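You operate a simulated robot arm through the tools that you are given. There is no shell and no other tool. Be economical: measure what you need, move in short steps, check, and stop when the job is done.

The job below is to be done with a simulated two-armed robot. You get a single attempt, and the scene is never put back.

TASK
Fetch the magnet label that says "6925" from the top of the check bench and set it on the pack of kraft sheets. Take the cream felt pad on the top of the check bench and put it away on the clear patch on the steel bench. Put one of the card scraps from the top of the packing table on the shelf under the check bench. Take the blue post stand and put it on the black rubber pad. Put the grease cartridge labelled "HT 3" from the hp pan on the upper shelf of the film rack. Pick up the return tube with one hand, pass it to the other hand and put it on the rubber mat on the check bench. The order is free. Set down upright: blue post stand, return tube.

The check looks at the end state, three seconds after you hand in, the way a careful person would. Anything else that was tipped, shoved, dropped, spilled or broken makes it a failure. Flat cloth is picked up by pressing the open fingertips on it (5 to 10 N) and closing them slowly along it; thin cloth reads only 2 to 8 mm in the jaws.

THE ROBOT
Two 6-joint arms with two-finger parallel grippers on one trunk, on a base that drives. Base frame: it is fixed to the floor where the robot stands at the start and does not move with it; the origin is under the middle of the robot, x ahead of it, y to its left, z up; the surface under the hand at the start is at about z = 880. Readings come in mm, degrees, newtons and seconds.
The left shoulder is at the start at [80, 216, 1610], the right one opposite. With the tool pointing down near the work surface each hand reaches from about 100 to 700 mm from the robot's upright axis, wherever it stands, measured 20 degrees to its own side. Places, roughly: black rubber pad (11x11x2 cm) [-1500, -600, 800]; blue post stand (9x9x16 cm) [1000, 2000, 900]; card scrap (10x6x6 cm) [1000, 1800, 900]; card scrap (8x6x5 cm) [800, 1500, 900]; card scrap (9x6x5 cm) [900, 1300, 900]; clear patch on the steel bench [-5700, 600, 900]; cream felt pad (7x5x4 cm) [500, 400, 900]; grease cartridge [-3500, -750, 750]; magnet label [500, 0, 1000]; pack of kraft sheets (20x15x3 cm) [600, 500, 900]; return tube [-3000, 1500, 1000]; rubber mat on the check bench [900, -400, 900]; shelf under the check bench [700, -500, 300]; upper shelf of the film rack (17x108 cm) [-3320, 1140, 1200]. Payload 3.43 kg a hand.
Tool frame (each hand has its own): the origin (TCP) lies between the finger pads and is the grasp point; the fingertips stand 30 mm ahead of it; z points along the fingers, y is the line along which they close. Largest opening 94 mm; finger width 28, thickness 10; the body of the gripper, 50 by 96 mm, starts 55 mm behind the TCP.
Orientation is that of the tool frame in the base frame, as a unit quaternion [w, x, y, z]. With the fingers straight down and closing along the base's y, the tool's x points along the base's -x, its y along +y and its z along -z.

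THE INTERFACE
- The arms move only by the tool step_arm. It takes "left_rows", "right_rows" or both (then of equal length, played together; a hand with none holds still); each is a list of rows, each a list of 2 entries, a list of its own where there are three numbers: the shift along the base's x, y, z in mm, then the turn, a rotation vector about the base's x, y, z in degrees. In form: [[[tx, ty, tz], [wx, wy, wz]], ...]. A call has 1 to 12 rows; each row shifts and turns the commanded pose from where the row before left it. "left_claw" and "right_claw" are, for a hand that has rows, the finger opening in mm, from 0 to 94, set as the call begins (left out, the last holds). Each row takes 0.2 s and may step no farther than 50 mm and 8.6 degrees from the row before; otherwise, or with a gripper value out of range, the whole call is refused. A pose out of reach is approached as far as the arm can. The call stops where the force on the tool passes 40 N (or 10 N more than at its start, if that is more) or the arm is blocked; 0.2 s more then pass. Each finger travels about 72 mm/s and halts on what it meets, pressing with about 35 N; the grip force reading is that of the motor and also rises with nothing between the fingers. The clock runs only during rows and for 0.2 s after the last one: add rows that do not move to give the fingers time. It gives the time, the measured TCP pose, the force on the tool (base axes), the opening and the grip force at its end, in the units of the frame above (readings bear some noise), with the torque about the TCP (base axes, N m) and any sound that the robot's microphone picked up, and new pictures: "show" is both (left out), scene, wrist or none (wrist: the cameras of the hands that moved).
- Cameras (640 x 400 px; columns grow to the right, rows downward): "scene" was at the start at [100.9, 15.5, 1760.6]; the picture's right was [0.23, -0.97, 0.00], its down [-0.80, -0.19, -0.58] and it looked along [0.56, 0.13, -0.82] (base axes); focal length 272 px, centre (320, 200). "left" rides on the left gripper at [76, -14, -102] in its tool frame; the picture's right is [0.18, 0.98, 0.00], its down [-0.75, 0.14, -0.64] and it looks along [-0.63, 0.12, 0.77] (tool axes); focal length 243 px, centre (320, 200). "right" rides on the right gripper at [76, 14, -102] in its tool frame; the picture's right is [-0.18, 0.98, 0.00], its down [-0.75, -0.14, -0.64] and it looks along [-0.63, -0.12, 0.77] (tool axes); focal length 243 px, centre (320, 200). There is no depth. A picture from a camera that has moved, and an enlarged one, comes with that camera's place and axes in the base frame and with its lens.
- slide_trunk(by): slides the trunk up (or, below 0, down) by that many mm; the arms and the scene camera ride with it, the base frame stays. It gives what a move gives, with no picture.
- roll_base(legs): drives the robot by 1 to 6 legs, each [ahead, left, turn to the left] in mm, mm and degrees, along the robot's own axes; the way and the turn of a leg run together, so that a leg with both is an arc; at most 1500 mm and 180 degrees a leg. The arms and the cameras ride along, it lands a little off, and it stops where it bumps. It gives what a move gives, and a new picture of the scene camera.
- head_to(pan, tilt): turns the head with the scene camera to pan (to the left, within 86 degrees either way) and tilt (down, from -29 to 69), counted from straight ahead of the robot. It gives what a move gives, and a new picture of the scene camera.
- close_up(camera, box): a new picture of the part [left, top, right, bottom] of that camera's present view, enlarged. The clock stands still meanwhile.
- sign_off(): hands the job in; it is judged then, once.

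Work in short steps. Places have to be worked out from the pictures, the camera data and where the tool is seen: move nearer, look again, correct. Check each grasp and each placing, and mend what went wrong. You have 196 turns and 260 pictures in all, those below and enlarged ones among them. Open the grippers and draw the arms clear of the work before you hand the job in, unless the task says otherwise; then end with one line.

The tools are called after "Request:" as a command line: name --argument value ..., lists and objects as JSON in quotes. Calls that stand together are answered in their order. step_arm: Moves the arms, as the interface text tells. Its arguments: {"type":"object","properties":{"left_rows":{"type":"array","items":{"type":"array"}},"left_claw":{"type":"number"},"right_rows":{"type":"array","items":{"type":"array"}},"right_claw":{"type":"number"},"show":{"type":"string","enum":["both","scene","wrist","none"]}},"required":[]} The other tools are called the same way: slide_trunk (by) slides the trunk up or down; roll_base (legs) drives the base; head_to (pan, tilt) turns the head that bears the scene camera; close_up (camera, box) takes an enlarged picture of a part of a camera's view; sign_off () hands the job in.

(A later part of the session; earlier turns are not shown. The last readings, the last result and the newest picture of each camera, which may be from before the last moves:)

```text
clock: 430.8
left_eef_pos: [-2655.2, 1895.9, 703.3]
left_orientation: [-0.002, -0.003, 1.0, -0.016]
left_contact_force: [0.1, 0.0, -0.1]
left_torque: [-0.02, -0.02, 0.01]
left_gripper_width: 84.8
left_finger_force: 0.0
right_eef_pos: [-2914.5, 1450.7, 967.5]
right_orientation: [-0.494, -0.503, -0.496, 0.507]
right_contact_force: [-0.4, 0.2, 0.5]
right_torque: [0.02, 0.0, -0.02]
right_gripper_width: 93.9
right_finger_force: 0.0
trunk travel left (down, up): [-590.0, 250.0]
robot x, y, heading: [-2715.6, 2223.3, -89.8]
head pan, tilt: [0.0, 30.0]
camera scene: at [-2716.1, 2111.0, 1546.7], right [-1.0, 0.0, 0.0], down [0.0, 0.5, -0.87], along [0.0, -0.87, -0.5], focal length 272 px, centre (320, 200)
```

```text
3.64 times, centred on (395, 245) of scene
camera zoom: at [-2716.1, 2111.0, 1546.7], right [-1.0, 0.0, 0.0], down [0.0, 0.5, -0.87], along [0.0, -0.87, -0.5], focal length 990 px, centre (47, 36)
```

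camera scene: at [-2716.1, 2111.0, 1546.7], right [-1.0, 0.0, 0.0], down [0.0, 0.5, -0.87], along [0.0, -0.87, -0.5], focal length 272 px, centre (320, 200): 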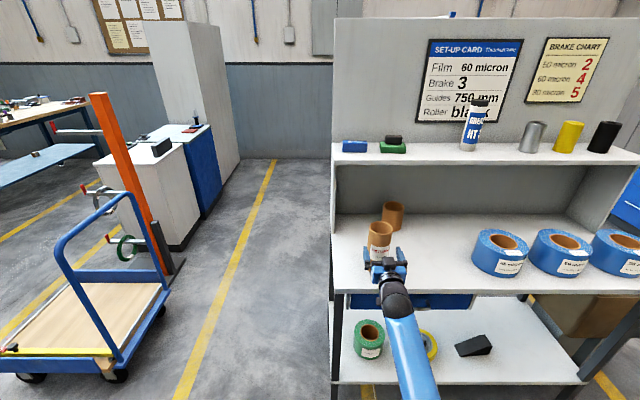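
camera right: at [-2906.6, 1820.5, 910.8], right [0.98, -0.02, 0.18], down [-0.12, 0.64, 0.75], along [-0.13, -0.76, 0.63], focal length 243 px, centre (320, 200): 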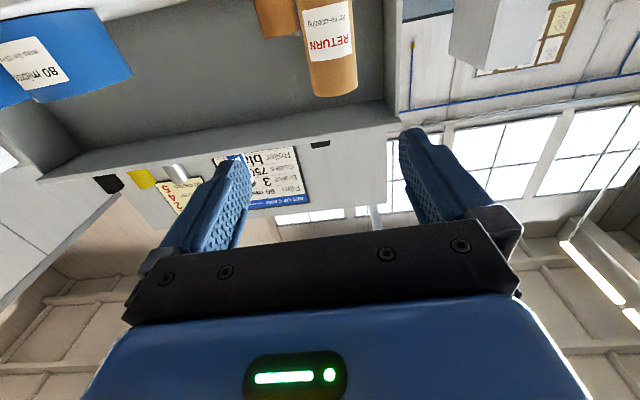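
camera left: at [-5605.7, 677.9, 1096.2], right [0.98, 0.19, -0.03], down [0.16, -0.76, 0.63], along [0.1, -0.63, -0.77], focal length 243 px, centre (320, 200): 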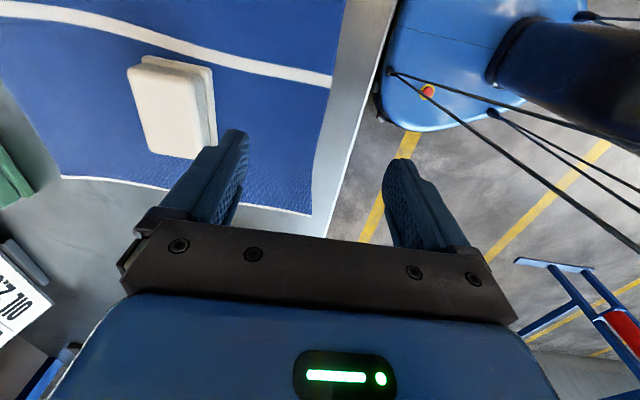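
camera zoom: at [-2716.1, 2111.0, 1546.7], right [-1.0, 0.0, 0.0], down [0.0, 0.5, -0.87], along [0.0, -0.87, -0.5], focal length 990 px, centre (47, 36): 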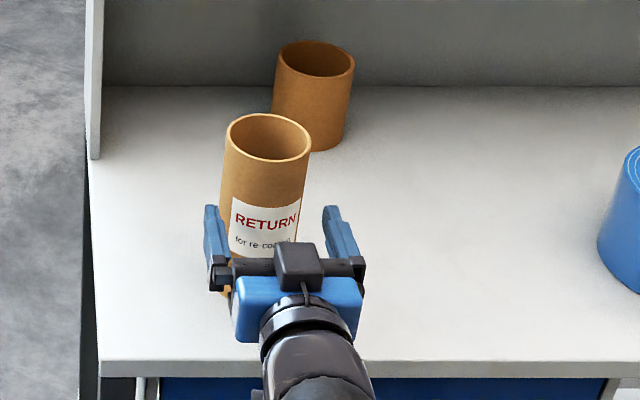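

Well centred. I drive the last 58 mm.

Request:
roll_base --legs '[[58, 0, 0]]'

Request:
close_up --camera "scene" --box '[340, 190, 460, 300]'

```text
clock: 432.0
left_eef_pos: [-2656.4, 1833.6, 702.5]
left_orientation: [-0.002, -0.003, 1.0, -0.013]
left_contact_force: [-0.1, 0.1, -0.4]
left_torque: [0.01, -0.01, -0.01]
left_gripper_width: 85.0
left_finger_force: 0.1
right_eef_pos: [-2913.0, 1388.1, 965.1]
right_orientation: [0.493, 0.505, 0.497, -0.505]
right_contact_force: [-0.5, -0.2, -0.6]
right_torque: [-0.04, 0.0, 0.0]
right_gripper_width: 94.2
right_finger_force: 0.1
trunk travel left (down, up): [-590.0, 250.0]
robot x, y, heading: [-2718.3, 2172.4, -90.0]
head pan, tilt: [0.0, 30.0]
stopped in leg 1: the force on the tool passed its limit at 90 N (the readings are from after the stop); the commanded pose is now the measured one
camera scene: at [-2716.1, 2045.2, 1545.9], right [-1.0, 0.0, 0.0], down [0.0, 0.5, -0.86], along [0.0, -0.86, -0.5], focal length 272 px, centre (320, 200)
```

scene: 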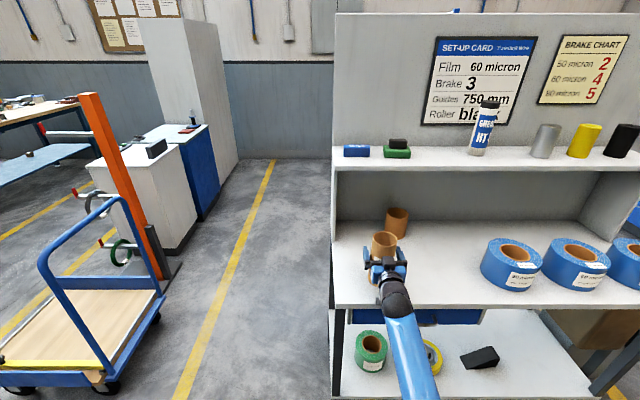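

```text
3.64 times, centred on (400, 245) of scene
camera zoom: at [-2716.1, 2045.2, 1545.9], right [-1.0, 0.0, 0.0], down [0.0, 0.5, -0.86], along [0.0, -0.86, -0.5], focal length 990 px, centre (29, 36)
```

zoom: 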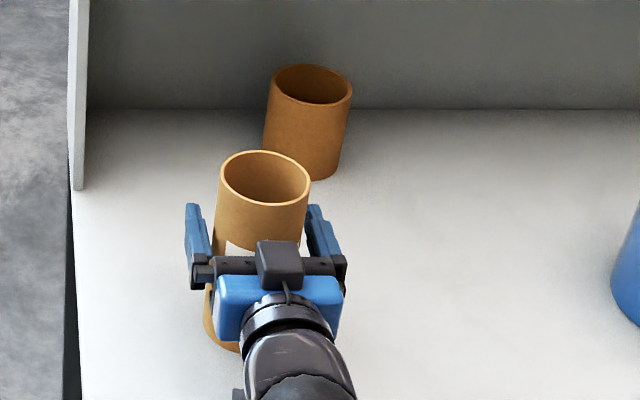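

A force spike stopped the drive just at the end, but now forces are nil and the tube stands between the fingers. I close on it.

Request:
step_arm --right_rows '[[[0, 0, 0], [0, 0, 0]], [[0, 0, 0], [0, 0, 0]], [[0, 0, 0], [0, 0, 0]]]' --right_claw 50 --show "wrist"

```text
clock: 432.8
left_eef_pos: [-2656.1, 1836.0, 703.2]
left_orientation: [-0.002, -0.002, 1.0, -0.015]
left_contact_force: [0.4, -0.5, -0.2]
left_torque: [0.0, -0.05, -0.01]
left_gripper_width: 84.8
left_finger_force: 0.1
right_eef_pos: [-2913.8, 1391.2, 967.0]
right_orientation: [-0.493, -0.504, -0.497, 0.506]
right_contact_force: [-0.1, 0.4, 1.0]
right_torque: [0.06, 0.05, -0.01]
right_gripper_width: 77.8
right_finger_force: 35.1
trunk travel left (down, up): [-590.0, 250.0]
robot x, y, heading: [-2716.9, 2170.5, -90.2]
head pan, tilt: [0.0, 30.0]
camera right: at [-2897.3, 1492.2, 891.8], right [0.98, -0.02, 0.18], down [-0.13, 0.64, 0.76], along [-0.13, -0.77, 0.63], focal length 243 px, centre (320, 200)
```

right: 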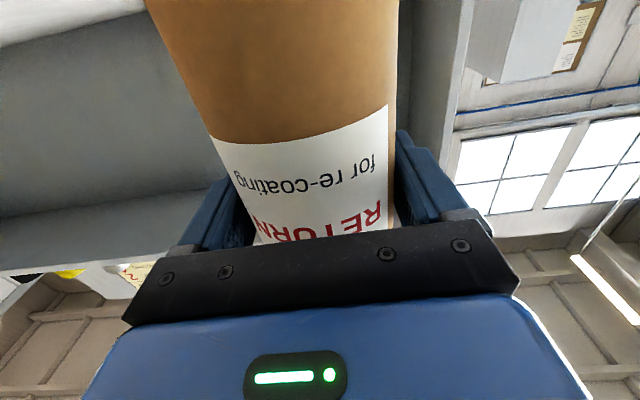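

Gripped at 78 mm. I lift 40 mm and back off from the rack.

Request:
step_arm --right_rows '[[[0, 0, 10], [0, 0, 0]], [[0, 0, 15], [0, 0, 0]], [[0, 0, 15], [0, 0, 0]], [[0, 0, 0], [0, 0, 0]]]' --show "none"

Request:
roll_base --legs '[[-450, 0, 0]]'

Request:
close_up --camera "scene" --box '[300, 150, 500, 350]'

```text
clock: 433.8
left_eef_pos: [-2655.1, 1835.4, 703.4]
left_orientation: [-0.002, -0.003, 1.0, -0.015]
left_contact_force: [0.1, -0.3, 0.2]
left_torque: [-0.01, 0.02, -0.01]
left_gripper_width: 85.0
left_finger_force: 0.0
right_eef_pos: [-2912.3, 1390.9, 1006.6]
right_orientation: [-0.494, -0.504, -0.497, 0.505]
right_contact_force: [0.1, -1.1, -1.2]
right_torque: [-0.02, 0.03, 0.01]
right_gripper_width: 77.7
right_finger_force: 35.2
trunk travel left (down, up): [-590.0, 250.0]
robot x, y, heading: [-2713.9, 2172.3, -90.0]
head pan, tilt: [0.0, 30.0]
```

```text
clock: 436.5
left_eef_pos: [-2656.8, 2280.8, 703.8]
left_orientation: [-0.001, -0.003, 1.0, -0.014]
left_contact_force: [-0.2, 0.3, 0.3]
left_torque: [-0.01, -0.01, 0.01]
left_gripper_width: 85.0
left_finger_force: 0.0
right_eef_pos: [-2911.7, 1834.5, 1006.7]
right_orientation: [-0.494, -0.503, -0.498, 0.504]
right_contact_force: [0.2, 0.5, -0.4]
right_torque: [0.0, 0.0, -0.02]
right_gripper_width: 77.7
right_finger_force: 34.7
trunk travel left (down, up): [-590.0, 250.0]
robot x, y, heading: [-2720.1, 2618.7, -90.0]
head pan, tilt: [0.0, 30.0]
camera scene: at [-2716.9, 2493.8, 1546.2], right [-1.0, 0.0, 0.0], down [0.0, 0.5, -0.87], along [0.0, -0.87, -0.5], focal length 272 px, centre (320, 200)
```

scene: 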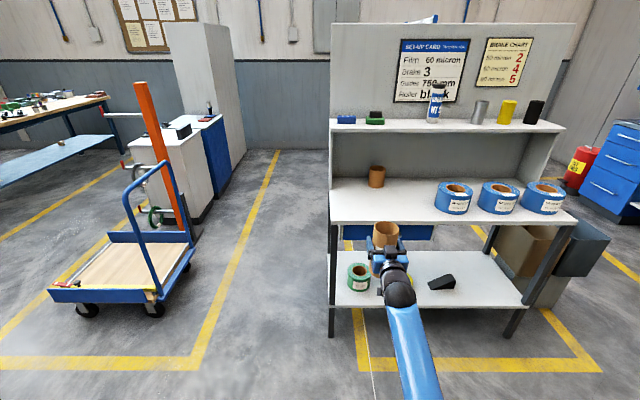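

```text
2.00 times, centred on (400, 250) of scene
camera zoom: at [-2716.9, 2493.8, 1546.2], right [-1.0, 0.0, 0.0], down [0.0, 0.5, -0.87], along [0.0, -0.87, -0.5], focal length 545 px, centre (160, 100)
```

zoom: 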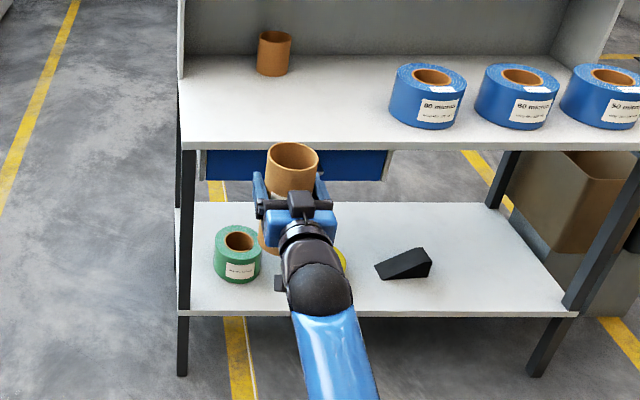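

Tube held firmly. For the handover I raise the trunk 150 and bring the tube in front of the robot, low and close, while turning the left hand so its fingers close sideways.

Request:
slide_trunk --by 150

Request:
step_arm --right_rows '[[[8, 34, -28], [0, 0, 0]], [[8, 34, -28], [0, 0, 0]], [[8, 34, -28], [0, 0, 0]], [[8, 34, -28], [0, 0, 0]], [[8, 34, -28], [0, 0, 0]], [[8, 34, -28], [0, 0, 0]], [[8, 34, -28], [0, 0, 0]], [[8, 34, -28], [0, 0, 0]], [[8, 30, -30], [0, 0, 0]], [[0, 0, 0], [0, 0, 0]], [[0, 0, 0], [0, 0, 0]], [[0, 0, 0], [0, 0, 0]]]' --left_rows '[[[8, 0, 10], [0, 0, -8.2]], [[8, 0, 10], [0, 0, -8.2]], [[8, 0, 5], [0, 0, -8.2]], [[8, 0, 5], [0, 0, -8.2]], [[8, 0, 5], [0, 0, -8.2]], [[8, 0, 5], [0, 0, -8.2]], [[0, 0, 5], [0, 0, -8.2]], [[0, 0, 5], [0, 0, -8.2]], [[0, 0, 0], [0, 0, -8.2]], [[0, 0, 0], [0, 0, -8.2]], [[0, 0, 0], [0, 0, -8]], [[0, 0, 0], [0, 0, 0]]]' --left_claw 94 --show "none"

Request:
head_to --pan 0 --tilt 60

```text
clock: 438.2
left_eef_pos: [-2656.4, 2281.2, 854.4]
left_orientation: [-0.002, -0.003, 1.0, -0.014]
left_contact_force: [1.1, 0.4, 0.6]
left_torque: [0.01, -0.05, 0.02]
left_gripper_width: 84.9
left_finger_force: 0.1
right_eef_pos: [-2912.1, 1835.5, 1157.3]
right_orientation: [-0.494, -0.504, -0.498, 0.505]
right_contact_force: [-1.1, 0.2, -0.5]
right_torque: [0.02, 0.0, 0.01]
right_gripper_width: 77.8
right_finger_force: 34.5
trunk travel left (down, up): [-740.0, 100.0]
robot x, y, heading: [-2715.5, 2616.9, -89.7]
head pan, tilt: [0.0, 30.0]
```

```text
clock: 440.8
left_eef_pos: [-2607.7, 2281.1, 902.7]
left_orientation: [-0.012, 0.704, 0.71, -0.01]
left_contact_force: [0.2, 0.0, -0.1]
left_torque: [-0.01, -0.01, 0.02]
left_gripper_width: 94.1
left_finger_force: 0.0
right_eef_pos: [-2842.0, 2139.3, 904.4]
right_orientation: [-0.494, -0.503, -0.498, 0.504]
right_contact_force: [-1.1, 0.6, -0.4]
right_torque: [0.03, -0.02, 0.02]
right_gripper_width: 77.6
right_finger_force: 34.8
trunk travel left (down, up): [-740.0, 100.0]
robot x, y, heading: [-2721.5, 2617.2, -89.7]
head pan, tilt: [0.0, 30.0]
```

```text
clock: 441.8
left_eef_pos: [-2608.7, 2280.3, 903.7]
left_orientation: [-0.012, 0.705, 0.709, -0.009]
left_contact_force: [-1.1, -0.3, -0.4]
left_torque: [-0.05, -0.02, -0.01]
left_gripper_width: 94.1
left_finger_force: 0.0
right_eef_pos: [-2842.1, 2140.3, 902.8]
right_orientation: [-0.494, -0.503, -0.498, 0.504]
right_contact_force: [0.1, 1.4, -1.2]
right_torque: [0.01, 0.02, 0.01]
right_gripper_width: 77.8
right_finger_force: 34.7
trunk travel left (down, up): [-740.0, 100.0]
robot x, y, heading: [-2715.6, 2617.5, -89.8]
head pan, tilt: [0.0, 60.0]
camera scene: at [-2716.9, 2518.8, 1654.3], right [-1.0, 0.0, 0.0], down [0.0, 0.87, -0.5], along [0.0, -0.5, -0.87], focal length 272 px, centre (320, 200)
```

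scene: 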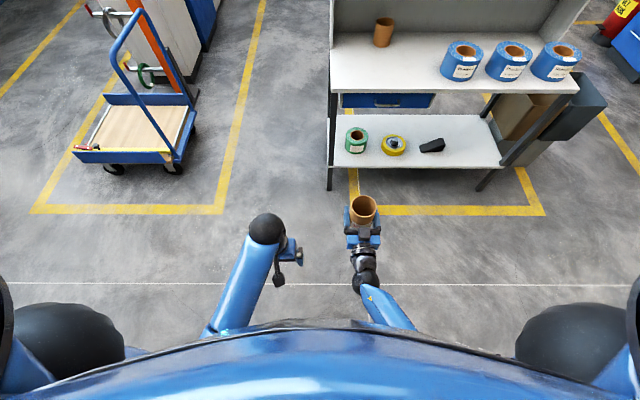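

Both arms behave. I lower the right hand 30 mm more to give the left hand room above the tube, and bring the left hand to its side above.

Request:
step_arm --right_rows '[[[0, 0, -10], [0, 0, 0]], [[0, 0, -10], [0, 0, 0]], [[0, 0, -10], [0, 0, 0]], [[0, 0, 0], [0, 0, 0]], [[0, 0, 0], [0, 0, 0]]]' --left_rows '[[[-24, -28, 15], [0, 0, 0]], [[-24, -28, 18], [0, 0, 0]], [[-24, -28, 18], [0, 0, 0]], [[-24, -28, 18], [0, 0, 0]], [[-24, -28, 5], [0, 0, 0]]]' --show "wrist"

```text
clock: 443.0
left_eef_pos: [-2731.8, 2137.6, 968.8]
left_orientation: [-0.013, 0.704, 0.71, -0.008]
left_contact_force: [-0.9, 0.5, 0.6]
left_torque: [-0.01, 0.04, -0.02]
left_gripper_width: 94.0
left_finger_force: 0.2
left hand out of reach, approached as far as the arm can: row 4
right_eef_pos: [-2842.0, 2137.8, 872.9]
right_orientation: [0.494, 0.504, 0.498, -0.504]
right_contact_force: [-0.1, -0.2, -0.3]
right_torque: [0.01, -0.01, -0.04]
right_gripper_width: 77.8
right_finger_force: 35.1
trunk travel left (down, up): [-740.0, 100.0]
robot x, y, heading: [-2716.1, 2616.6, -89.7]
head pan, tilt: [0.0, 60.0]
camera right: at [-2825.7, 2238.5, 797.2], right [0.98, -0.02, 0.18], down [-0.13, 0.64, 0.76], along [-0.13, -0.77, 0.63], focal length 243 px, centre (320, 200)
camera left: at [-2743.2, 2213.6, 1071.6], right [0.98, 0.19, -0.03], down [0.16, -0.76, 0.63], along [0.1, -0.63, -0.77], focal length 243 px, centre (320, 200)
```

right: 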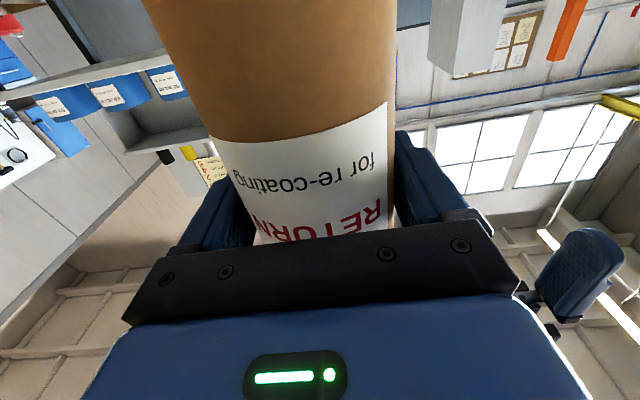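
left: 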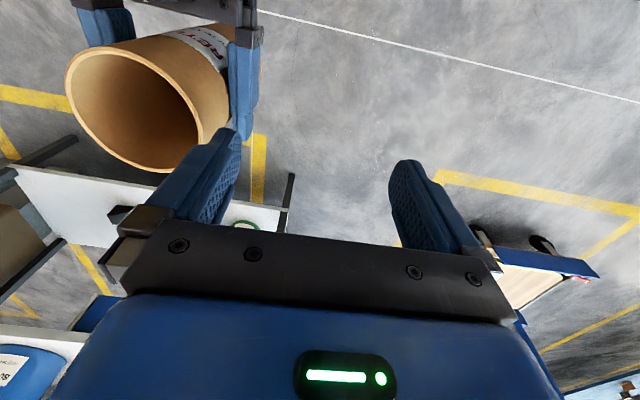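

The tube's rim is seen just left of my left fingers. For a safe vertical margin I lower the right hand 25 mm more and then move the left hand up and sideways over it.

Request:
step_arm --right_rows '[[[0, 0, -12], [0, 0, 0]], [[0, 0, -13], [0, 0, 0]], [[0, 0, 0], [0, 0, 0]], [[0, 0, 0], [0, 0, 0]], [[0, 0, 0], [0, 0, 0]], [[0, 0, 0], [0, 0, 0]]]' --left_rows '[[[0, 0, 0], [0, 0, 0]], [[0, 0, 0], [0, 0, 0]], [[-10, 0, 5], [0, 0, 0]], [[-20, 0, 5], [0, 0, 0]], [[-20, 0, 5], [0, 0, 0]], [[0, 0, 0], [0, 0, 0]]]' --show "wrist"

```text
clock: 444.4
left_eef_pos: [-2778.5, 2140.1, 985.3]
left_orientation: [-0.012, 0.704, 0.71, -0.009]
left_contact_force: [-0.1, -0.3, 0.6]
left_torque: [0.01, -0.01, -0.02]
left_gripper_width: 94.0
left_finger_force: 0.1
right_eef_pos: [-2840.6, 2137.3, 848.4]
right_orientation: [-0.494, -0.503, -0.499, 0.504]
right_contact_force: [-0.7, 0.8, -0.7]
right_torque: [-0.01, 0.0, -0.01]
right_gripper_width: 77.4
right_finger_force: 35.2
trunk travel left (down, up): [-740.0, 100.0]
robot x, y, heading: [-2716.8, 2617.9, -89.7]
head pan, tilt: [0.0, 60.0]
camera right: at [-2823.9, 2239.2, 772.8], right [0.98, -0.02, 0.18], down [-0.13, 0.64, 0.76], along [-0.13, -0.77, 0.63], focal length 243 px, centre (320, 200)
camera left: at [-2791.2, 2215.6, 1087.0], right [0.98, 0.19, -0.03], down [0.17, -0.75, 0.63], along [0.1, -0.63, -0.77], focal length 243 px, centre (320, 200)
```

right: 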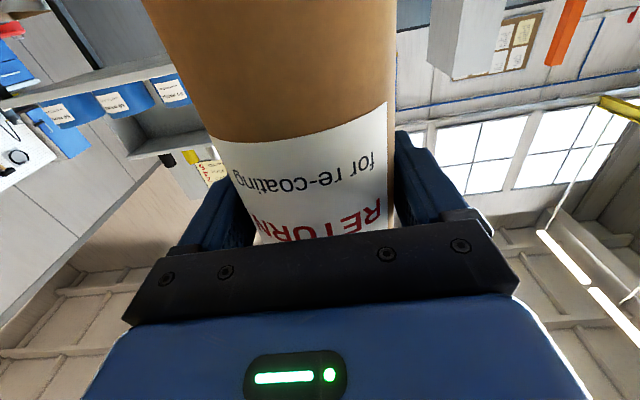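
left: 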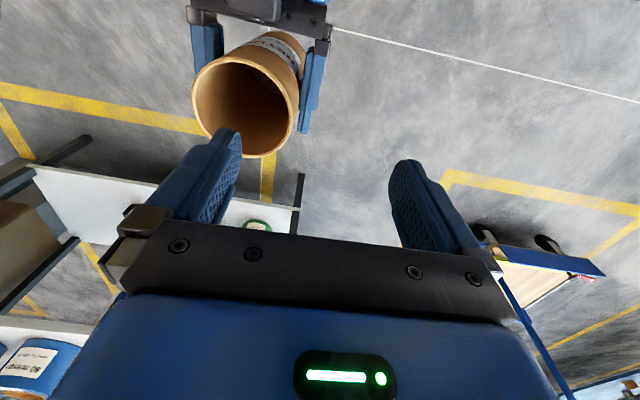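

The rim centre is at ≈[-2838, 2146, 911]. I move the left hand over it at z≈985.

Request:
step_arm --left_rows '[[[-30, 3, 0], [0, 0, 0]], [[-31, 3, 0], [0, 0, 0]], [[0, 0, 0], [0, 0, 0]]]' --show "wrist"

```text
clock: 445.2
left_eef_pos: [-2841.8, 2144.8, 983.9]
left_orientation: [-0.013, 0.704, 0.71, -0.01]
left_contact_force: [-0.7, -0.5, 0.3]
left_torque: [0.0, 0.01, -0.03]
left_gripper_width: 94.0
left_finger_force: 0.1
right_eef_pos: [-2839.4, 2137.9, 849.0]
right_orientation: [-0.494, -0.503, -0.499, 0.504]
right_contact_force: [-0.3, 0.5, -1.0]
right_torque: [0.02, -0.03, -0.01]
right_gripper_width: 77.6
right_finger_force: 34.8
trunk travel left (down, up): [-740.0, 100.0]
robot x, y, heading: [-2714.2, 2619.9, -89.9]
head pan, tilt: [0.0, 60.0]
camera left: at [-2852.3, 2219.9, 1087.0], right [0.98, 0.19, -0.03], down [0.17, -0.75, 0.63], along [0.1, -0.63, -0.77], focal length 243 px, centre (320, 200)
```

left: 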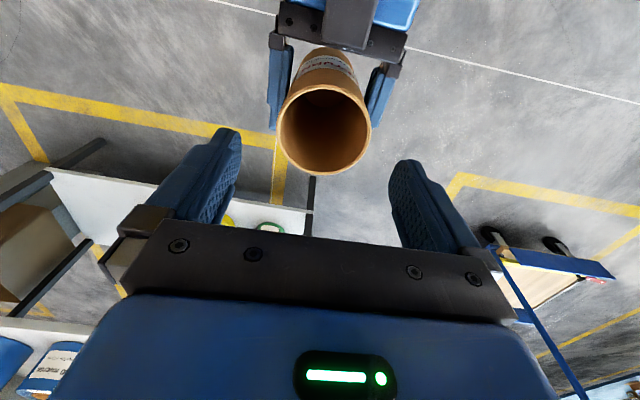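

Centred in x and y. I lower the left hand over the tube's rim to z≈900.

Request:
step_arm --left_rows '[[[1, 2, -25], [0, 0, 0]], [[0, 0, -20], [0, 0, 0]], [[0, 0, 0], [0, 0, 0]]]' --show "wrist"

```text
clock: 446.0
left_eef_pos: [-2840.5, 2144.8, 938.0]
left_orientation: [-0.012, 0.705, 0.709, -0.009]
left_contact_force: [0.5, -0.8, -0.2]
left_torque: [-0.02, -0.02, 0.01]
left_gripper_width: 93.9
left_finger_force: 0.0
right_eef_pos: [-2840.7, 2137.4, 847.6]
right_orientation: [-0.495, -0.503, -0.498, 0.504]
right_contact_force: [0.4, 0.4, -1.9]
right_torque: [0.0, -0.02, 0.03]
right_gripper_width: 77.7
right_finger_force: 35.8
trunk travel left (down, up): [-740.0, 100.0]
robot x, y, heading: [-2716.8, 2615.1, -89.5]
head pan, tilt: [0.0, 60.0]
camera left: at [-2852.0, 2221.5, 1040.4], right [0.98, 0.19, -0.03], down [0.17, -0.75, 0.63], along [0.1, -0.63, -0.77], focal length 243 px, centre (320, 200)
```

left: 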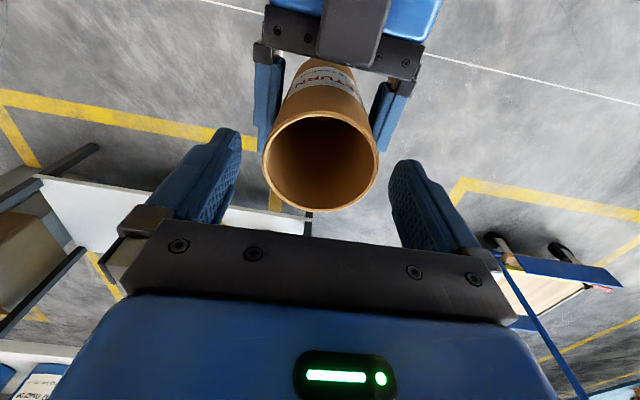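

Centred. I lower 38 mm more and close the left hand gently.

Request:
step_arm --left_rows '[[[0, 1, -20], [0, 0, 0]], [[0, 0, -18], [0, 0, 0]], [[0, 0, 0], [0, 0, 0]]]' --show "none"

Request:
step_arm --left_rows '[[[0, 0, 0], [0, 0, 0]], [[0, 0, 0], [0, 0, 0]], [[0, 0, 0], [0, 0, 0]]]' --left_claw 50 --show "wrist"

```text
clock: 446.8
left_eef_pos: [-2840.7, 2145.7, 898.3]
left_orientation: [-0.011, 0.704, 0.71, -0.01]
left_contact_force: [-0.3, 0.2, -0.1]
left_torque: [0.0, 0.0, 0.03]
left_gripper_width: 94.0
left_finger_force: 0.1
right_eef_pos: [-2840.9, 2137.7, 848.1]
right_orientation: [-0.495, -0.503, -0.498, 0.504]
right_contact_force: [-0.5, -0.2, -1.5]
right_torque: [-0.02, -0.02, -0.02]
right_gripper_width: 77.7
right_finger_force: 34.7
trunk travel left (down, up): [-740.0, 100.0]
robot x, y, heading: [-2717.5, 2615.9, -89.7]
head pan, tilt: [0.0, 60.0]
```

```text
clock: 447.6
left_eef_pos: [-2839.7, 2147.4, 899.0]
left_orientation: [-0.012, 0.704, 0.71, -0.008]
left_contact_force: [6.1, -1.1, -0.5]
left_torque: [0.05, -0.58, 0.13]
left_gripper_width: 74.5
left_finger_force: 35.1
right_eef_pos: [-2841.1, 2136.2, 847.9]
right_orientation: [-0.495, -0.503, -0.498, 0.504]
right_contact_force: [-6.8, 1.7, 0.4]
right_torque: [-0.06, 0.25, -0.05]
right_gripper_width: 77.8
right_finger_force: 35.0
trunk travel left (down, up): [-740.0, 100.0]
robot x, y, heading: [-2718.0, 2613.8, -90.0]
head pan, tilt: [0.0, 60.0]
camera left: at [-2852.3, 2222.6, 1001.2], right [0.98, 0.19, -0.03], down [0.17, -0.76, 0.63], along [0.1, -0.63, -0.77], focal length 243 px, centre (320, 200)
```

left: 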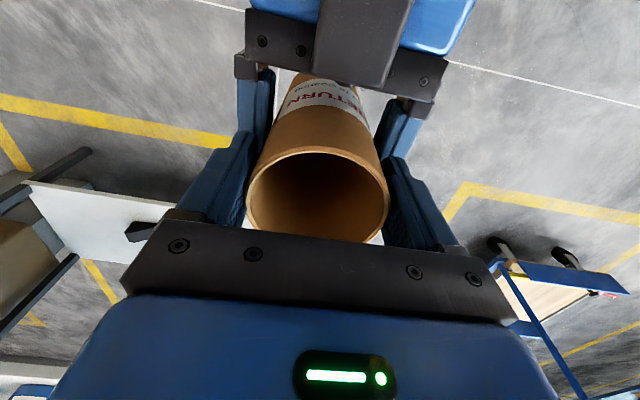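

Both hands hold the tube. Now I open the right hand (left keeps gripping).

Request:
step_arm --right_rows '[[[0, 0, 0], [0, 0, 0]], [[0, 0, 0], [0, 0, 0]], [[0, 0, 0], [0, 0, 0]]]' --right_claw 94 --show "none"

Request:
step_arm --left_rows '[[[0, -20, 0], [0, 0, 0]], [[0, -25, 0], [0, 0, 0]], [[0, -25, 0], [0, 0, 0]], [[0, 0, 0], [0, 0, 0]]]' --right_rows '[[[0, 10, 0], [0, 0, 0]], [[0, 15, 0], [0, 0, 0]], [[0, 15, 0], [0, 0, 0]], [[0, 0, 0], [0, 0, 0]]]' --show "scene"

```text
clock: 448.4
left_eef_pos: [-2841.9, 2146.0, 899.1]
left_orientation: [-0.012, 0.704, 0.71, -0.009]
left_contact_force: [0.1, -0.5, 0.5]
left_torque: [0.01, -0.01, -0.01]
left_gripper_width: 74.5
left_finger_force: 35.2
right_eef_pos: [-2839.9, 2138.0, 848.4]
right_orientation: [-0.494, -0.503, -0.498, 0.505]
right_contact_force: [0.0, 0.0, -0.8]
right_torque: [-0.01, -0.01, 0.0]
right_gripper_width: 94.0
right_finger_force: 0.0
trunk travel left (down, up): [-740.0, 100.0]
robot x, y, heading: [-2716.0, 2614.9, -89.8]
head pan, tilt: [0.0, 60.0]
```

```text
clock: 449.4
left_eef_pos: [-2840.1, 2075.8, 901.3]
left_orientation: [-0.011, 0.704, 0.71, -0.01]
left_contact_force: [-0.6, 0.3, -0.7]
left_torque: [0.01, 0.0, -0.01]
left_gripper_width: 74.4
left_finger_force: 34.8
right_eef_pos: [-2842.0, 2176.4, 848.3]
right_orientation: [-0.494, -0.502, -0.499, 0.504]
right_contact_force: [0.2, 0.5, 0.4]
right_torque: [0.03, -0.02, 0.04]
right_gripper_width: 94.0
right_finger_force: 0.0
trunk travel left (down, up): [-740.0, 100.0]
robot x, y, heading: [-2712.5, 2620.7, -89.9]
head pan, tilt: [0.0, 60.0]
camera scene: at [-2716.9, 2518.8, 1654.3], right [-1.0, 0.0, 0.0], down [0.0, 0.87, -0.5], along [0.0, -0.5, -0.87], focal length 272 px, centre (320, 200)
```

scene: 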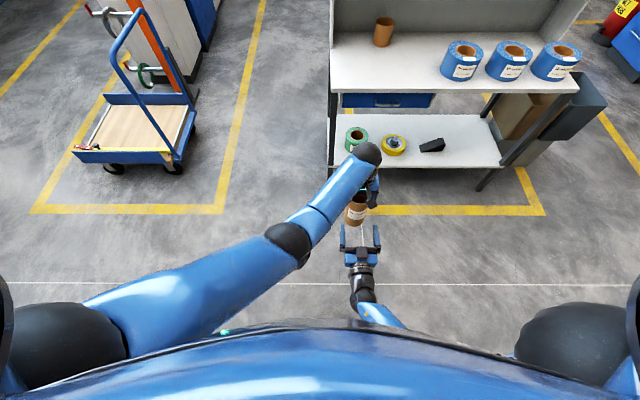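

The tube is passed to the left hand. I move the left hand with the tube off to the left, raise the trunk, then turn the right hand back to tool-down.

Request:
step_arm --left_rows '[[[30, 0, 10], [0, 0, 0]], [[40, 5, 5], [0, 0, 0]], [[40, 10, 5], [0, 0, 0]], [[40, 15, 0], [0, 0, 0]], [[40, 15, 0], [0, 0, 0]], [[40, 15, 0], [0, 0, 0]], [[0, 0, 0], [0, 0, 0]]]' --show "none"

Request:
slide_trunk --by 100

Request:
step_arm --right_rows '[[[0, -10, 0], [8.2, 0, 0]], [[0, -10, 0], [8.2, 0, 0]], [[0, -10, 0], [8.2, 0, 0]], [[0, -10, 0], [8.2, 0, 0]], [[0, -8, 0], [8.2, 0, 0]], [[0, -5, 5], [8.2, 0, 0]], [[0, -5, 5], [8.2, 0, 0]], [[0, -5, 5], [8.2, 0, 0]], [[0, 0, 5], [8.2, 0, 0]], [[0, 0, 5], [8.2, 0, 0]], [[0, 0, 5], [8, 0, 0]], [[0, 0, 0], [0, 0, 0]]]' --right_claw 40 --show "scene"

```text
clock: 451.0
left_eef_pos: [-2608.8, 2137.7, 920.5]
left_orientation: [-0.013, 0.705, 0.709, -0.009]
left_contact_force: [-0.7, 0.6, -1.9]
left_torque: [-0.02, -0.01, 0.0]
left_gripper_width: 74.2
left_finger_force: 35.0
right_eef_pos: [-2841.2, 2176.0, 847.1]
right_orientation: [-0.495, -0.503, -0.498, 0.504]
right_contact_force: [0.7, 0.4, 0.1]
right_torque: [-0.01, -0.01, -0.01]
right_gripper_width: 93.8
right_finger_force: 0.1
trunk travel left (down, up): [-740.0, 100.0]
robot x, y, heading: [-2714.9, 2614.0, -89.9]
head pan, tilt: [0.0, 60.0]
```

```text
clock: 452.3
left_eef_pos: [-2608.5, 2137.8, 1021.2]
left_orientation: [-0.012, 0.705, 0.709, -0.009]
left_contact_force: [-0.6, -0.4, -1.6]
left_torque: [0.0, 0.0, 0.01]
left_gripper_width: 73.9
left_finger_force: 34.5
right_eef_pos: [-2841.8, 2178.6, 947.1]
right_orientation: [-0.494, -0.503, -0.498, 0.504]
right_contact_force: [-0.2, 0.4, 0.5]
right_torque: [-0.02, 0.05, 0.0]
right_gripper_width: 94.1
right_finger_force: 0.0
trunk travel left (down, up): [-840.0, 0.0]
robot x, y, heading: [-2719.3, 2617.7, -89.7]
head pan, tilt: [0.0, 60.0]
```

```text
clock: 454.9
left_eef_pos: [-2609.1, 2136.9, 1022.0]
left_orientation: [-0.012, 0.704, 0.71, -0.009]
left_contact_force: [0.6, 0.7, -0.5]
left_torque: [0.02, -0.01, 0.01]
left_gripper_width: 74.0
left_finger_force: 34.7
right_eef_pos: [-2839.7, 2115.0, 978.3]
right_orientation: [-0.007, 0.705, 0.709, -0.004]
right_contact_force: [0.0, -0.1, 0.3]
right_torque: [-0.02, 0.01, -0.01]
right_gripper_width: 39.8
right_finger_force: 0.1
trunk travel left (down, up): [-840.0, 0.0]
robot x, y, heading: [-2715.5, 2615.6, -90.0]
head pan, tilt: [0.0, 60.0]
camera scene: at [-2716.9, 2518.7, 1754.3], right [-1.0, 0.0, 0.0], down [0.0, 0.87, -0.5], along [0.0, -0.5, -0.87], focal length 272 px, centre (320, 200)
```

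scene: 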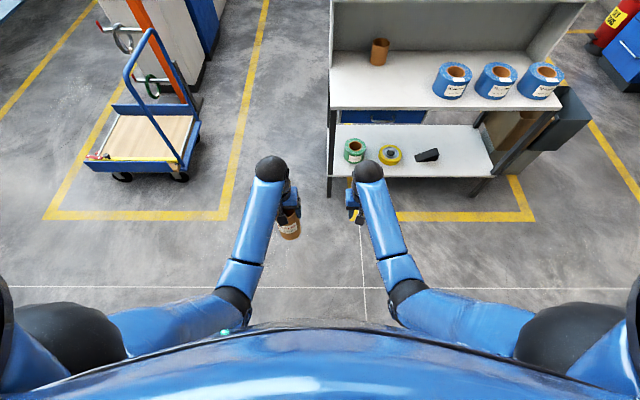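

Both arms are in carrying pose. I drive to the check bench: turn to +x, go to x≈-500, then strafe to y≈-525.

Request:
roll_base --legs '[[0, 0, 90], [1500, 0, 0], [720, 0, 0], [0, -1500, 0], [0, -1500, 0], [0, -140, 0]]'

Request:
head_to --pan 0 --tilt 42

```text
clock: 484.9
left_eef_pos: [-59.6, -479.7, 1020.3]
left_orientation: [-0.002, 0.005, 1.0, -0.016]
left_contact_force: [0.3, 0.3, -0.9]
left_torque: [-0.02, -0.01, 0.01]
left_gripper_width: 73.3
left_finger_force: 35.5
right_eef_pos: [-41.4, -712.2, 977.8]
right_orientation: [-0.002, 0.007, 1.0, -0.009]
right_contact_force: [-0.5, -0.3, -0.3]
right_torque: [-0.04, 0.01, -0.02]
right_gripper_width: 40.0
right_finger_force: 0.0
trunk travel left (down, up): [-840.0, 0.0]
robot x, y, heading: [-543.1, -584.1, -0.4]
head pan, tilt: [0.0, 60.0]
camera scene: at [-444.7, -580.7, 1754.3], right [-0.01, -1.0, 0.0], down [-0.87, 0.01, -0.5], along [0.5, -0.01, -0.87], focal length 272 px, centre (320, 200)
```

scene: 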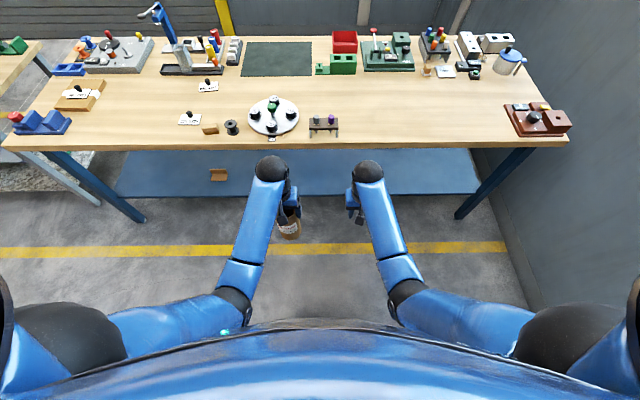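

```text
clock: 485.7
left_eef_pos: [-59.8, -483.1, 1021.1]
left_orientation: [-0.003, 0.005, 1.0, -0.014]
left_contact_force: [0.8, -0.4, -1.2]
left_torque: [0.03, 0.01, 0.01]
left_gripper_width: 73.6
left_finger_force: 35.1
right_eef_pos: [-42.1, -716.4, 976.8]
right_orientation: [-0.001, 0.006, 1.0, -0.007]
right_contact_force: [-0.2, -0.1, 0.0]
right_torque: [0.01, -0.02, -0.01]
right_gripper_width: 40.0
right_finger_force: 0.0
trunk travel left (down, up): [-840.0, 0.0]
robot x, y, heading: [-539.2, -582.0, -0.7]
head pan, tilt: [0.0, 42.0]
camera scene: at [-428.0, -587.3, 1778.0], right [-0.01, -1.0, 0.0], down [-0.67, 0.01, -0.74], along [0.74, -0.01, -0.67], focal length 272 px, centre (320, 200)
```

scene: 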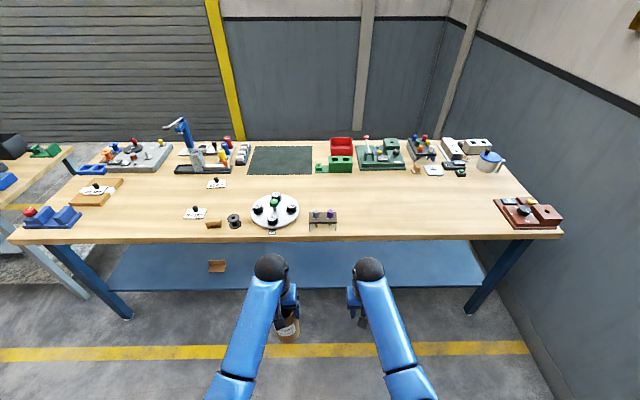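

Mat spans x≈777–1057, y≈-203…-560. The turntable in front must be cleared (top ≈950), so in free space I extend the left hand to z≈1125 and tuck the right hand outward.

Request:
step_arm --left_rows '[[[31, 19, 5], [0, 0, 0]], [[31, 19, 12], [0, 0, 0]], [[31, 19, 18], [0, 0, 0]], [[31, 20, 20], [0, 0, 0]], [[31, 20, 22], [0, 0, 0]], [[31, 20, 25], [0, 0, 0]], [[0, 0, 0], [0, 0, 0]]]' --right_rows '[[[-15, -25, 0], [0, 0, 0]], [[-15, -25, 0], [0, 0, 0]], [[-15, -25, 0], [0, 0, 0]], [[-15, -25, 0], [0, 0, 0]], [[-15, -25, 0], [0, 0, 0]], [[-15, -25, 0], [0, 0, 0]], [[0, 0, 0], [0, 0, 0]]]' --show "wrist"

```text
clock: 487.3
left_eef_pos: [127.7, -363.9, 1122.1]
left_orientation: [-0.002, 0.004, 1.0, -0.015]
left_contact_force: [0.9, 0.3, -1.0]
left_torque: [-0.03, 0.0, 0.0]
left_gripper_width: 73.5
left_finger_force: 35.0
right_eef_pos: [-131.1, -865.6, 978.1]
right_orientation: [-0.001, 0.006, 1.0, -0.007]
right_contact_force: [0.8, -0.5, 0.4]
right_torque: [-0.02, 0.01, 0.0]
right_gripper_width: 39.7
right_finger_force: 0.0
trunk travel left (down, up): [-840.0, 0.0]
robot x, y, heading: [-540.0, -582.5, -0.8]
head pan, tilt: [0.0, 42.0]
camera right: at [-206.0, -849.3, 1081.0], right [0.2, 0.98, -0.02], down [0.75, -0.14, 0.64], along [0.63, -0.14, -0.77], focal length 243 px, centre (320, 200)
camera left: at [51.3, -374.5, 1225.1], right [-0.17, 0.98, -0.03], down [0.76, 0.15, 0.63], along [0.63, 0.09, -0.77], focal length 243 px, centre (320, 200)
```

right: 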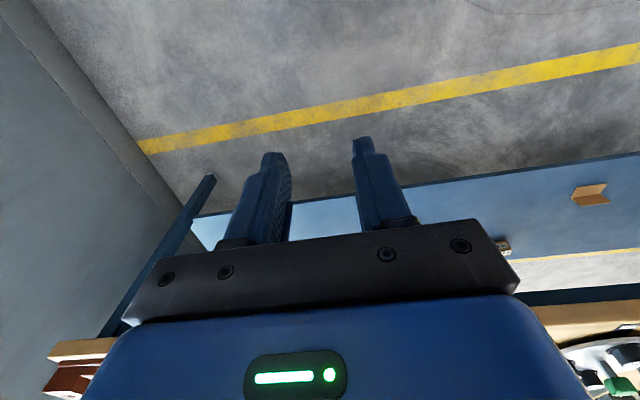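
left: 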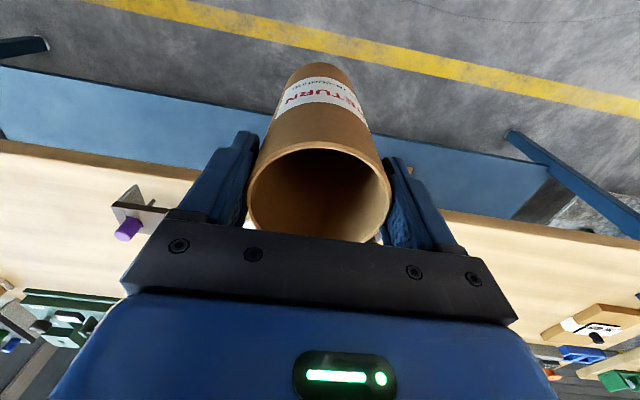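

Unflagged; the tube hangs upright. I drive forward in two legs, looking in between.

Request:
roll_base --legs '[[250, 0, 0.8]]'

Request:
close_up --camera "scene" --box '[170, 130, 410, 330]'

```text
clock: 489.2
left_eef_pos: [370.3, -359.1, 1125.2]
left_orientation: [0.0, -0.001, 1.0, -0.015]
left_contact_force: [-0.1, 0.4, -0.7]
left_torque: [0.01, -0.03, -0.01]
left_gripper_width: 73.2
left_finger_force: 35.3
right_eef_pos: [117.9, -861.6, 979.6]
right_orientation: [0.0, 0.0, 1.0, -0.008]
right_contact_force: [0.3, 1.1, 0.1]
right_torque: [0.0, 0.0, 0.04]
right_gripper_width: 39.9
right_finger_force: 0.1
trunk travel left (down, up): [-840.0, 0.0]
robot x, y, heading: [-292.7, -586.6, 0.1]
head pan, tilt: [0.0, 42.0]
camera scene: at [-184.5, -587.1, 1778.6], right [0.0, -1.0, 0.0], down [-0.67, 0.0, -0.75], along [0.75, 0.0, -0.67], focal length 272 px, centre (320, 200)
```

scene: 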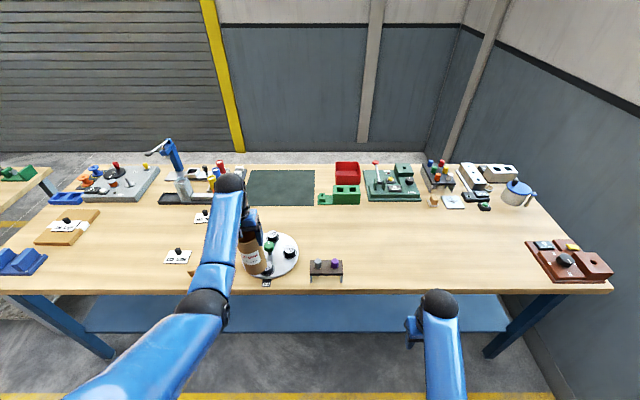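

```text
2.00 times, centred on (290, 230) of scene
camera zoom: at [-184.5, -587.1, 1778.6], right [0.0, -1.0, 0.0], down [-0.67, 0.0, -0.75], along [0.75, 0.0, -0.67], focal length 545 px, centre (380, 140)
```

zoom: 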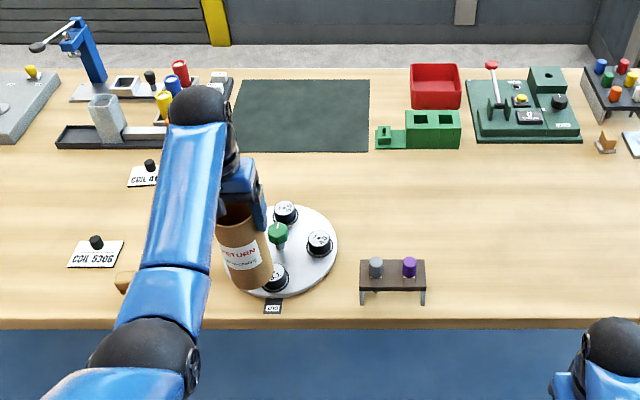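

Clear of the turntable's knob (≈938 vs tube bottom ≈967). I drive on 350, then 110.

Request:
roll_base --legs '[[350, 0, 0], [110, 0, 0]]'

Request:
close_up --camera "left" --box '[0, 0, 640, 400]'

```text
clock: 492.2
left_eef_pos: [828.6, -359.5, 1127.8]
left_orientation: [0.002, -0.002, 1.0, -0.015]
left_contact_force: [-0.6, 1.1, -1.0]
left_torque: [-0.01, -0.03, -0.06]
left_gripper_width: 73.5
left_finger_force: 35.1
right_eef_pos: [578.5, -861.5, 981.4]
right_orientation: [0.003, 0.0, 1.0, -0.007]
right_contact_force: [-1.3, 0.7, 0.3]
right_torque: [0.02, -0.07, -0.03]
right_gripper_width: 40.0
right_finger_force: 0.0
trunk travel left (down, up): [-840.0, 0.0]
robot x, y, heading: [171.3, -586.2, -0.1]
head pan, tilt: [0.0, 42.0]
camera scene: at [271.3, -588.0, 1779.2], right [0.0, -1.0, 0.0], down [-0.66, 0.0, -0.75], along [0.75, 0.0, -0.66], focal length 272 px, centre (320, 200)
```

scene: 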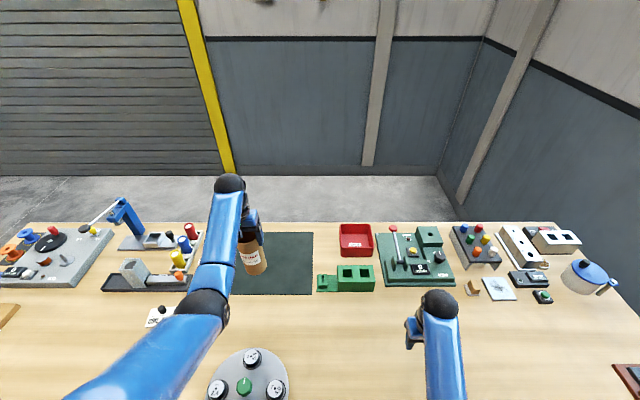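

```text
1.00 times, centred on (320, 200) of left (not enlarged: the box is as wide or as high as the picture)
camera zoom: at [751.9, -370.2, 1230.0], right [-0.19, 0.98, -0.03], down [0.75, 0.16, 0.64], along [0.63, 0.1, -0.77], focal length 243 px, centre (320, 200)
```

zoom: 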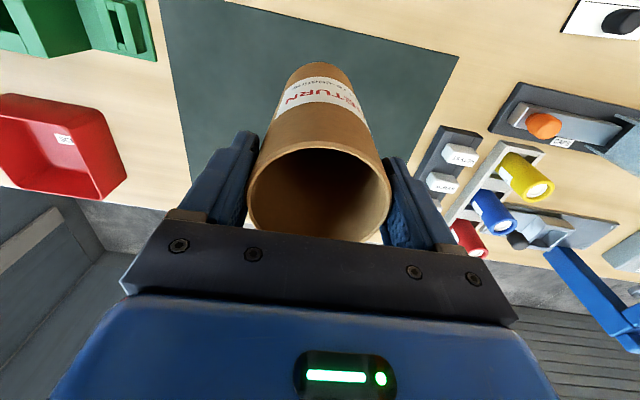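

Over the mat (near edge x≈773). I shift +15 in x, −15 in y, and lower 65 mm.

Request:
step_arm --left_rows '[[[10, -10, -15], [0, 0, 0]], [[5, -5, -25], [0, 0, 0]], [[0, 0, -25], [0, 0, 0]], [[0, 0, 0], [0, 0, 0]]]' --show "none"

Request:
step_arm --left_rows '[[[0, 0, -6], [0, 0, 0]], [[0, 0, -5], [0, 0, 0]], [[0, 0, -4], [0, 0, 0]], [[0, 0, 0], [0, 0, 0]]]' --show "none"

Request:
close_up --camera "scene" --box '[170, 180, 330, 300]'

```text
clock: 493.2
left_eef_pos: [856.2, -373.5, 1055.4]
left_orientation: [-0.004, -0.001, 1.0, -0.015]
left_contact_force: [-0.3, 0.1, -1.3]
left_torque: [0.0, 0.0, 0.0]
left_gripper_width: 73.5
left_finger_force: 35.2
right_eef_pos: [588.1, -862.1, 976.7]
right_orientation: [-0.003, 0.0, 1.0, -0.008]
right_contact_force: [0.6, 0.3, -0.4]
right_torque: [-0.01, 0.01, -0.02]
right_gripper_width: 39.7
right_finger_force: 0.0
trunk travel left (down, up): [-840.0, 0.0]
robot x, y, heading: [171.4, -586.0, -0.1]
head pan, tilt: [0.0, 42.0]
```

```text
clock: 494.2
left_eef_pos: [853.9, -373.8, 1043.4]
left_orientation: [-0.002, -0.002, 1.0, -0.015]
left_contact_force: [-0.7, -0.5, 4.1]
left_torque: [0.12, 0.11, 0.01]
left_gripper_width: 73.4
left_finger_force: 35.3
right_eef_pos: [585.6, -862.9, 976.6]
right_orientation: [-0.003, 0.0, 1.0, -0.007]
right_contact_force: [0.2, 0.6, 0.3]
right_torque: [0.01, 0.02, -0.01]
right_gripper_width: 39.8
right_finger_force: 0.0
trunk travel left (down, up): [-840.0, 0.0]
robot x, y, heading: [172.1, -586.6, 0.0]
head pan, tilt: [0.0, 42.0]
```

```text
3.33 times, centred on (250, 240) of scene
camera zoom: at [284.2, -588.0, 1778.2], right [0.0, -1.0, 0.0], down [-0.67, 0.0, -0.74], along [0.74, 0.0, -0.67], focal length 908 px, centre (553, 67)
```

zoom: 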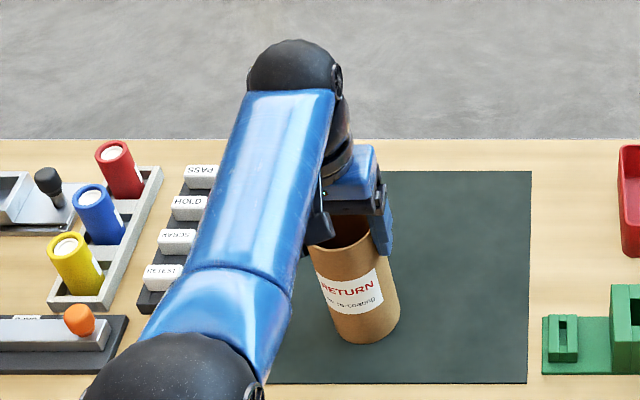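

Light contact (4 N). I lower 1.5 mm more, open, and rise straight up.

Request:
step_arm --left_rows '[[[0, 0, -1.5], [0, 0, 0]], [[0, 0, 0], [0, 0, 0]]]' --show "none"

Request:
step_arm --left_rows '[[[0, 0, 0], [0, 0, 0]], [[0, 0, 0], [0, 0, 0]], [[0, 0, 0], [0, 0, 0]]]' --left_claw 94 --show "wrist"

```text
clock: 494.9
left_eef_pos: [852.6, -373.7, 1042.6]
left_orientation: [-0.001, -0.001, 1.0, -0.014]
left_contact_force: [0.4, 0.2, 8.8]
left_torque: [0.33, -0.03, 0.02]
left_gripper_width: 73.5
left_finger_force: 35.3
right_eef_pos: [584.0, -862.6, 978.3]
right_orientation: [-0.002, 0.0, 1.0, -0.007]
right_contact_force: [0.0, 0.1, 0.7]
right_torque: [-0.01, 0.0, 0.0]
right_gripper_width: 39.9
right_finger_force: 0.0
trunk travel left (down, up): [-840.0, 0.0]
robot x, y, heading: [171.1, -586.6, -0.2]
head pan, tilt: [0.0, 42.0]
```

```text
clock: 495.6
left_eef_pos: [851.4, -373.5, 1041.9]
left_orientation: [-0.002, -0.002, 1.0, -0.015]
left_contact_force: [0.5, -0.1, -0.4]
left_torque: [0.01, 0.0, -0.01]
left_gripper_width: 94.1
left_finger_force: 0.2
right_eef_pos: [586.1, -863.1, 976.1]
right_orientation: [-0.003, 0.001, 1.0, -0.007]
right_contact_force: [-0.4, -0.6, -0.9]
right_torque: [-0.02, -0.01, -0.02]
right_gripper_width: 39.9
right_finger_force: 0.2
trunk travel left (down, up): [-840.0, 0.0]
robot x, y, heading: [168.6, -589.3, 0.2]
head pan, tilt: [0.0, 42.0]
camera left: at [776.4, -384.4, 1143.5], right [-0.19, 0.98, -0.03], down [0.76, 0.16, 0.63], along [0.63, 0.1, -0.77], focal length 243 px, centre (320, 200)
```

left: 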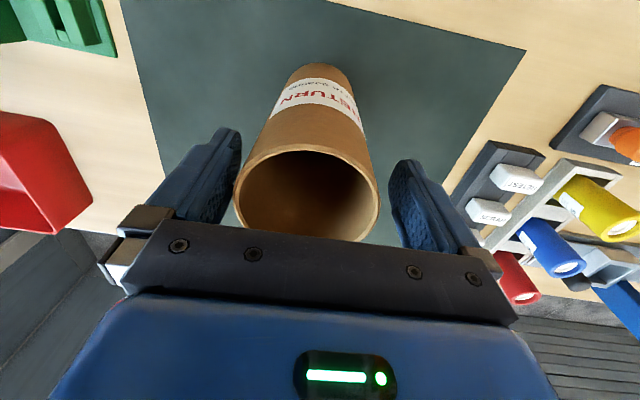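

Released; the tube stands, slightly nearer the right-hand finger. I shift 3 mm and rise in small steps.

Request:
step_arm --left_rows '[[[0, -3, 0], [0, 0, 0]], [[0, 0, 15], [0, 0, 0]], [[0, 0, 20], [0, 0, 0]], [[0, 0, 25], [0, 0, 0]], [[0, 0, 20], [0, 0, 0]], [[0, 0, 0], [0, 0, 0]]]' --show "wrist"

```text
clock: 497.1
left_eef_pos: [851.6, -377.4, 1120.5]
left_orientation: [-0.002, -0.002, 1.0, -0.015]
left_contact_force: [0.3, 0.4, -0.1]
left_torque: [0.0, -0.01, -0.01]
left_gripper_width: 94.2
left_finger_force: 0.0
right_eef_pos: [585.1, -863.2, 976.9]
right_orientation: [-0.002, 0.0, 1.0, -0.007]
right_contact_force: [0.3, 0.3, -1.1]
right_torque: [-0.01, 0.03, 0.0]
right_gripper_width: 39.7
right_finger_force: 0.1
trunk travel left (down, up): [-840.0, 0.0]
robot x, y, heading: [169.1, -585.9, -0.3]
head pan, tilt: [0.0, 42.0]
camera left: at [776.2, -388.8, 1223.1], right [-0.19, 0.98, -0.03], down [0.76, 0.16, 0.63], along [0.63, 0.1, -0.77], focal length 243 px, centre (320, 200)
```

left: 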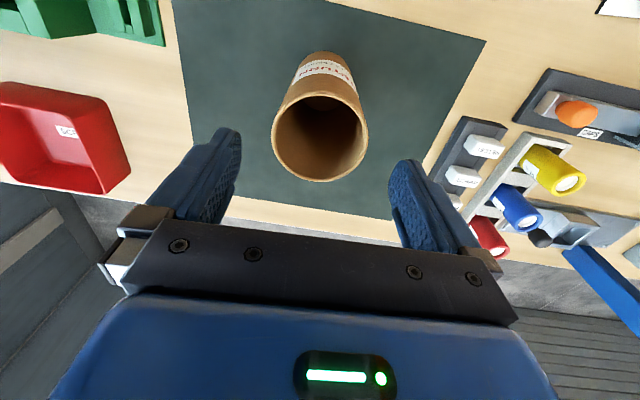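

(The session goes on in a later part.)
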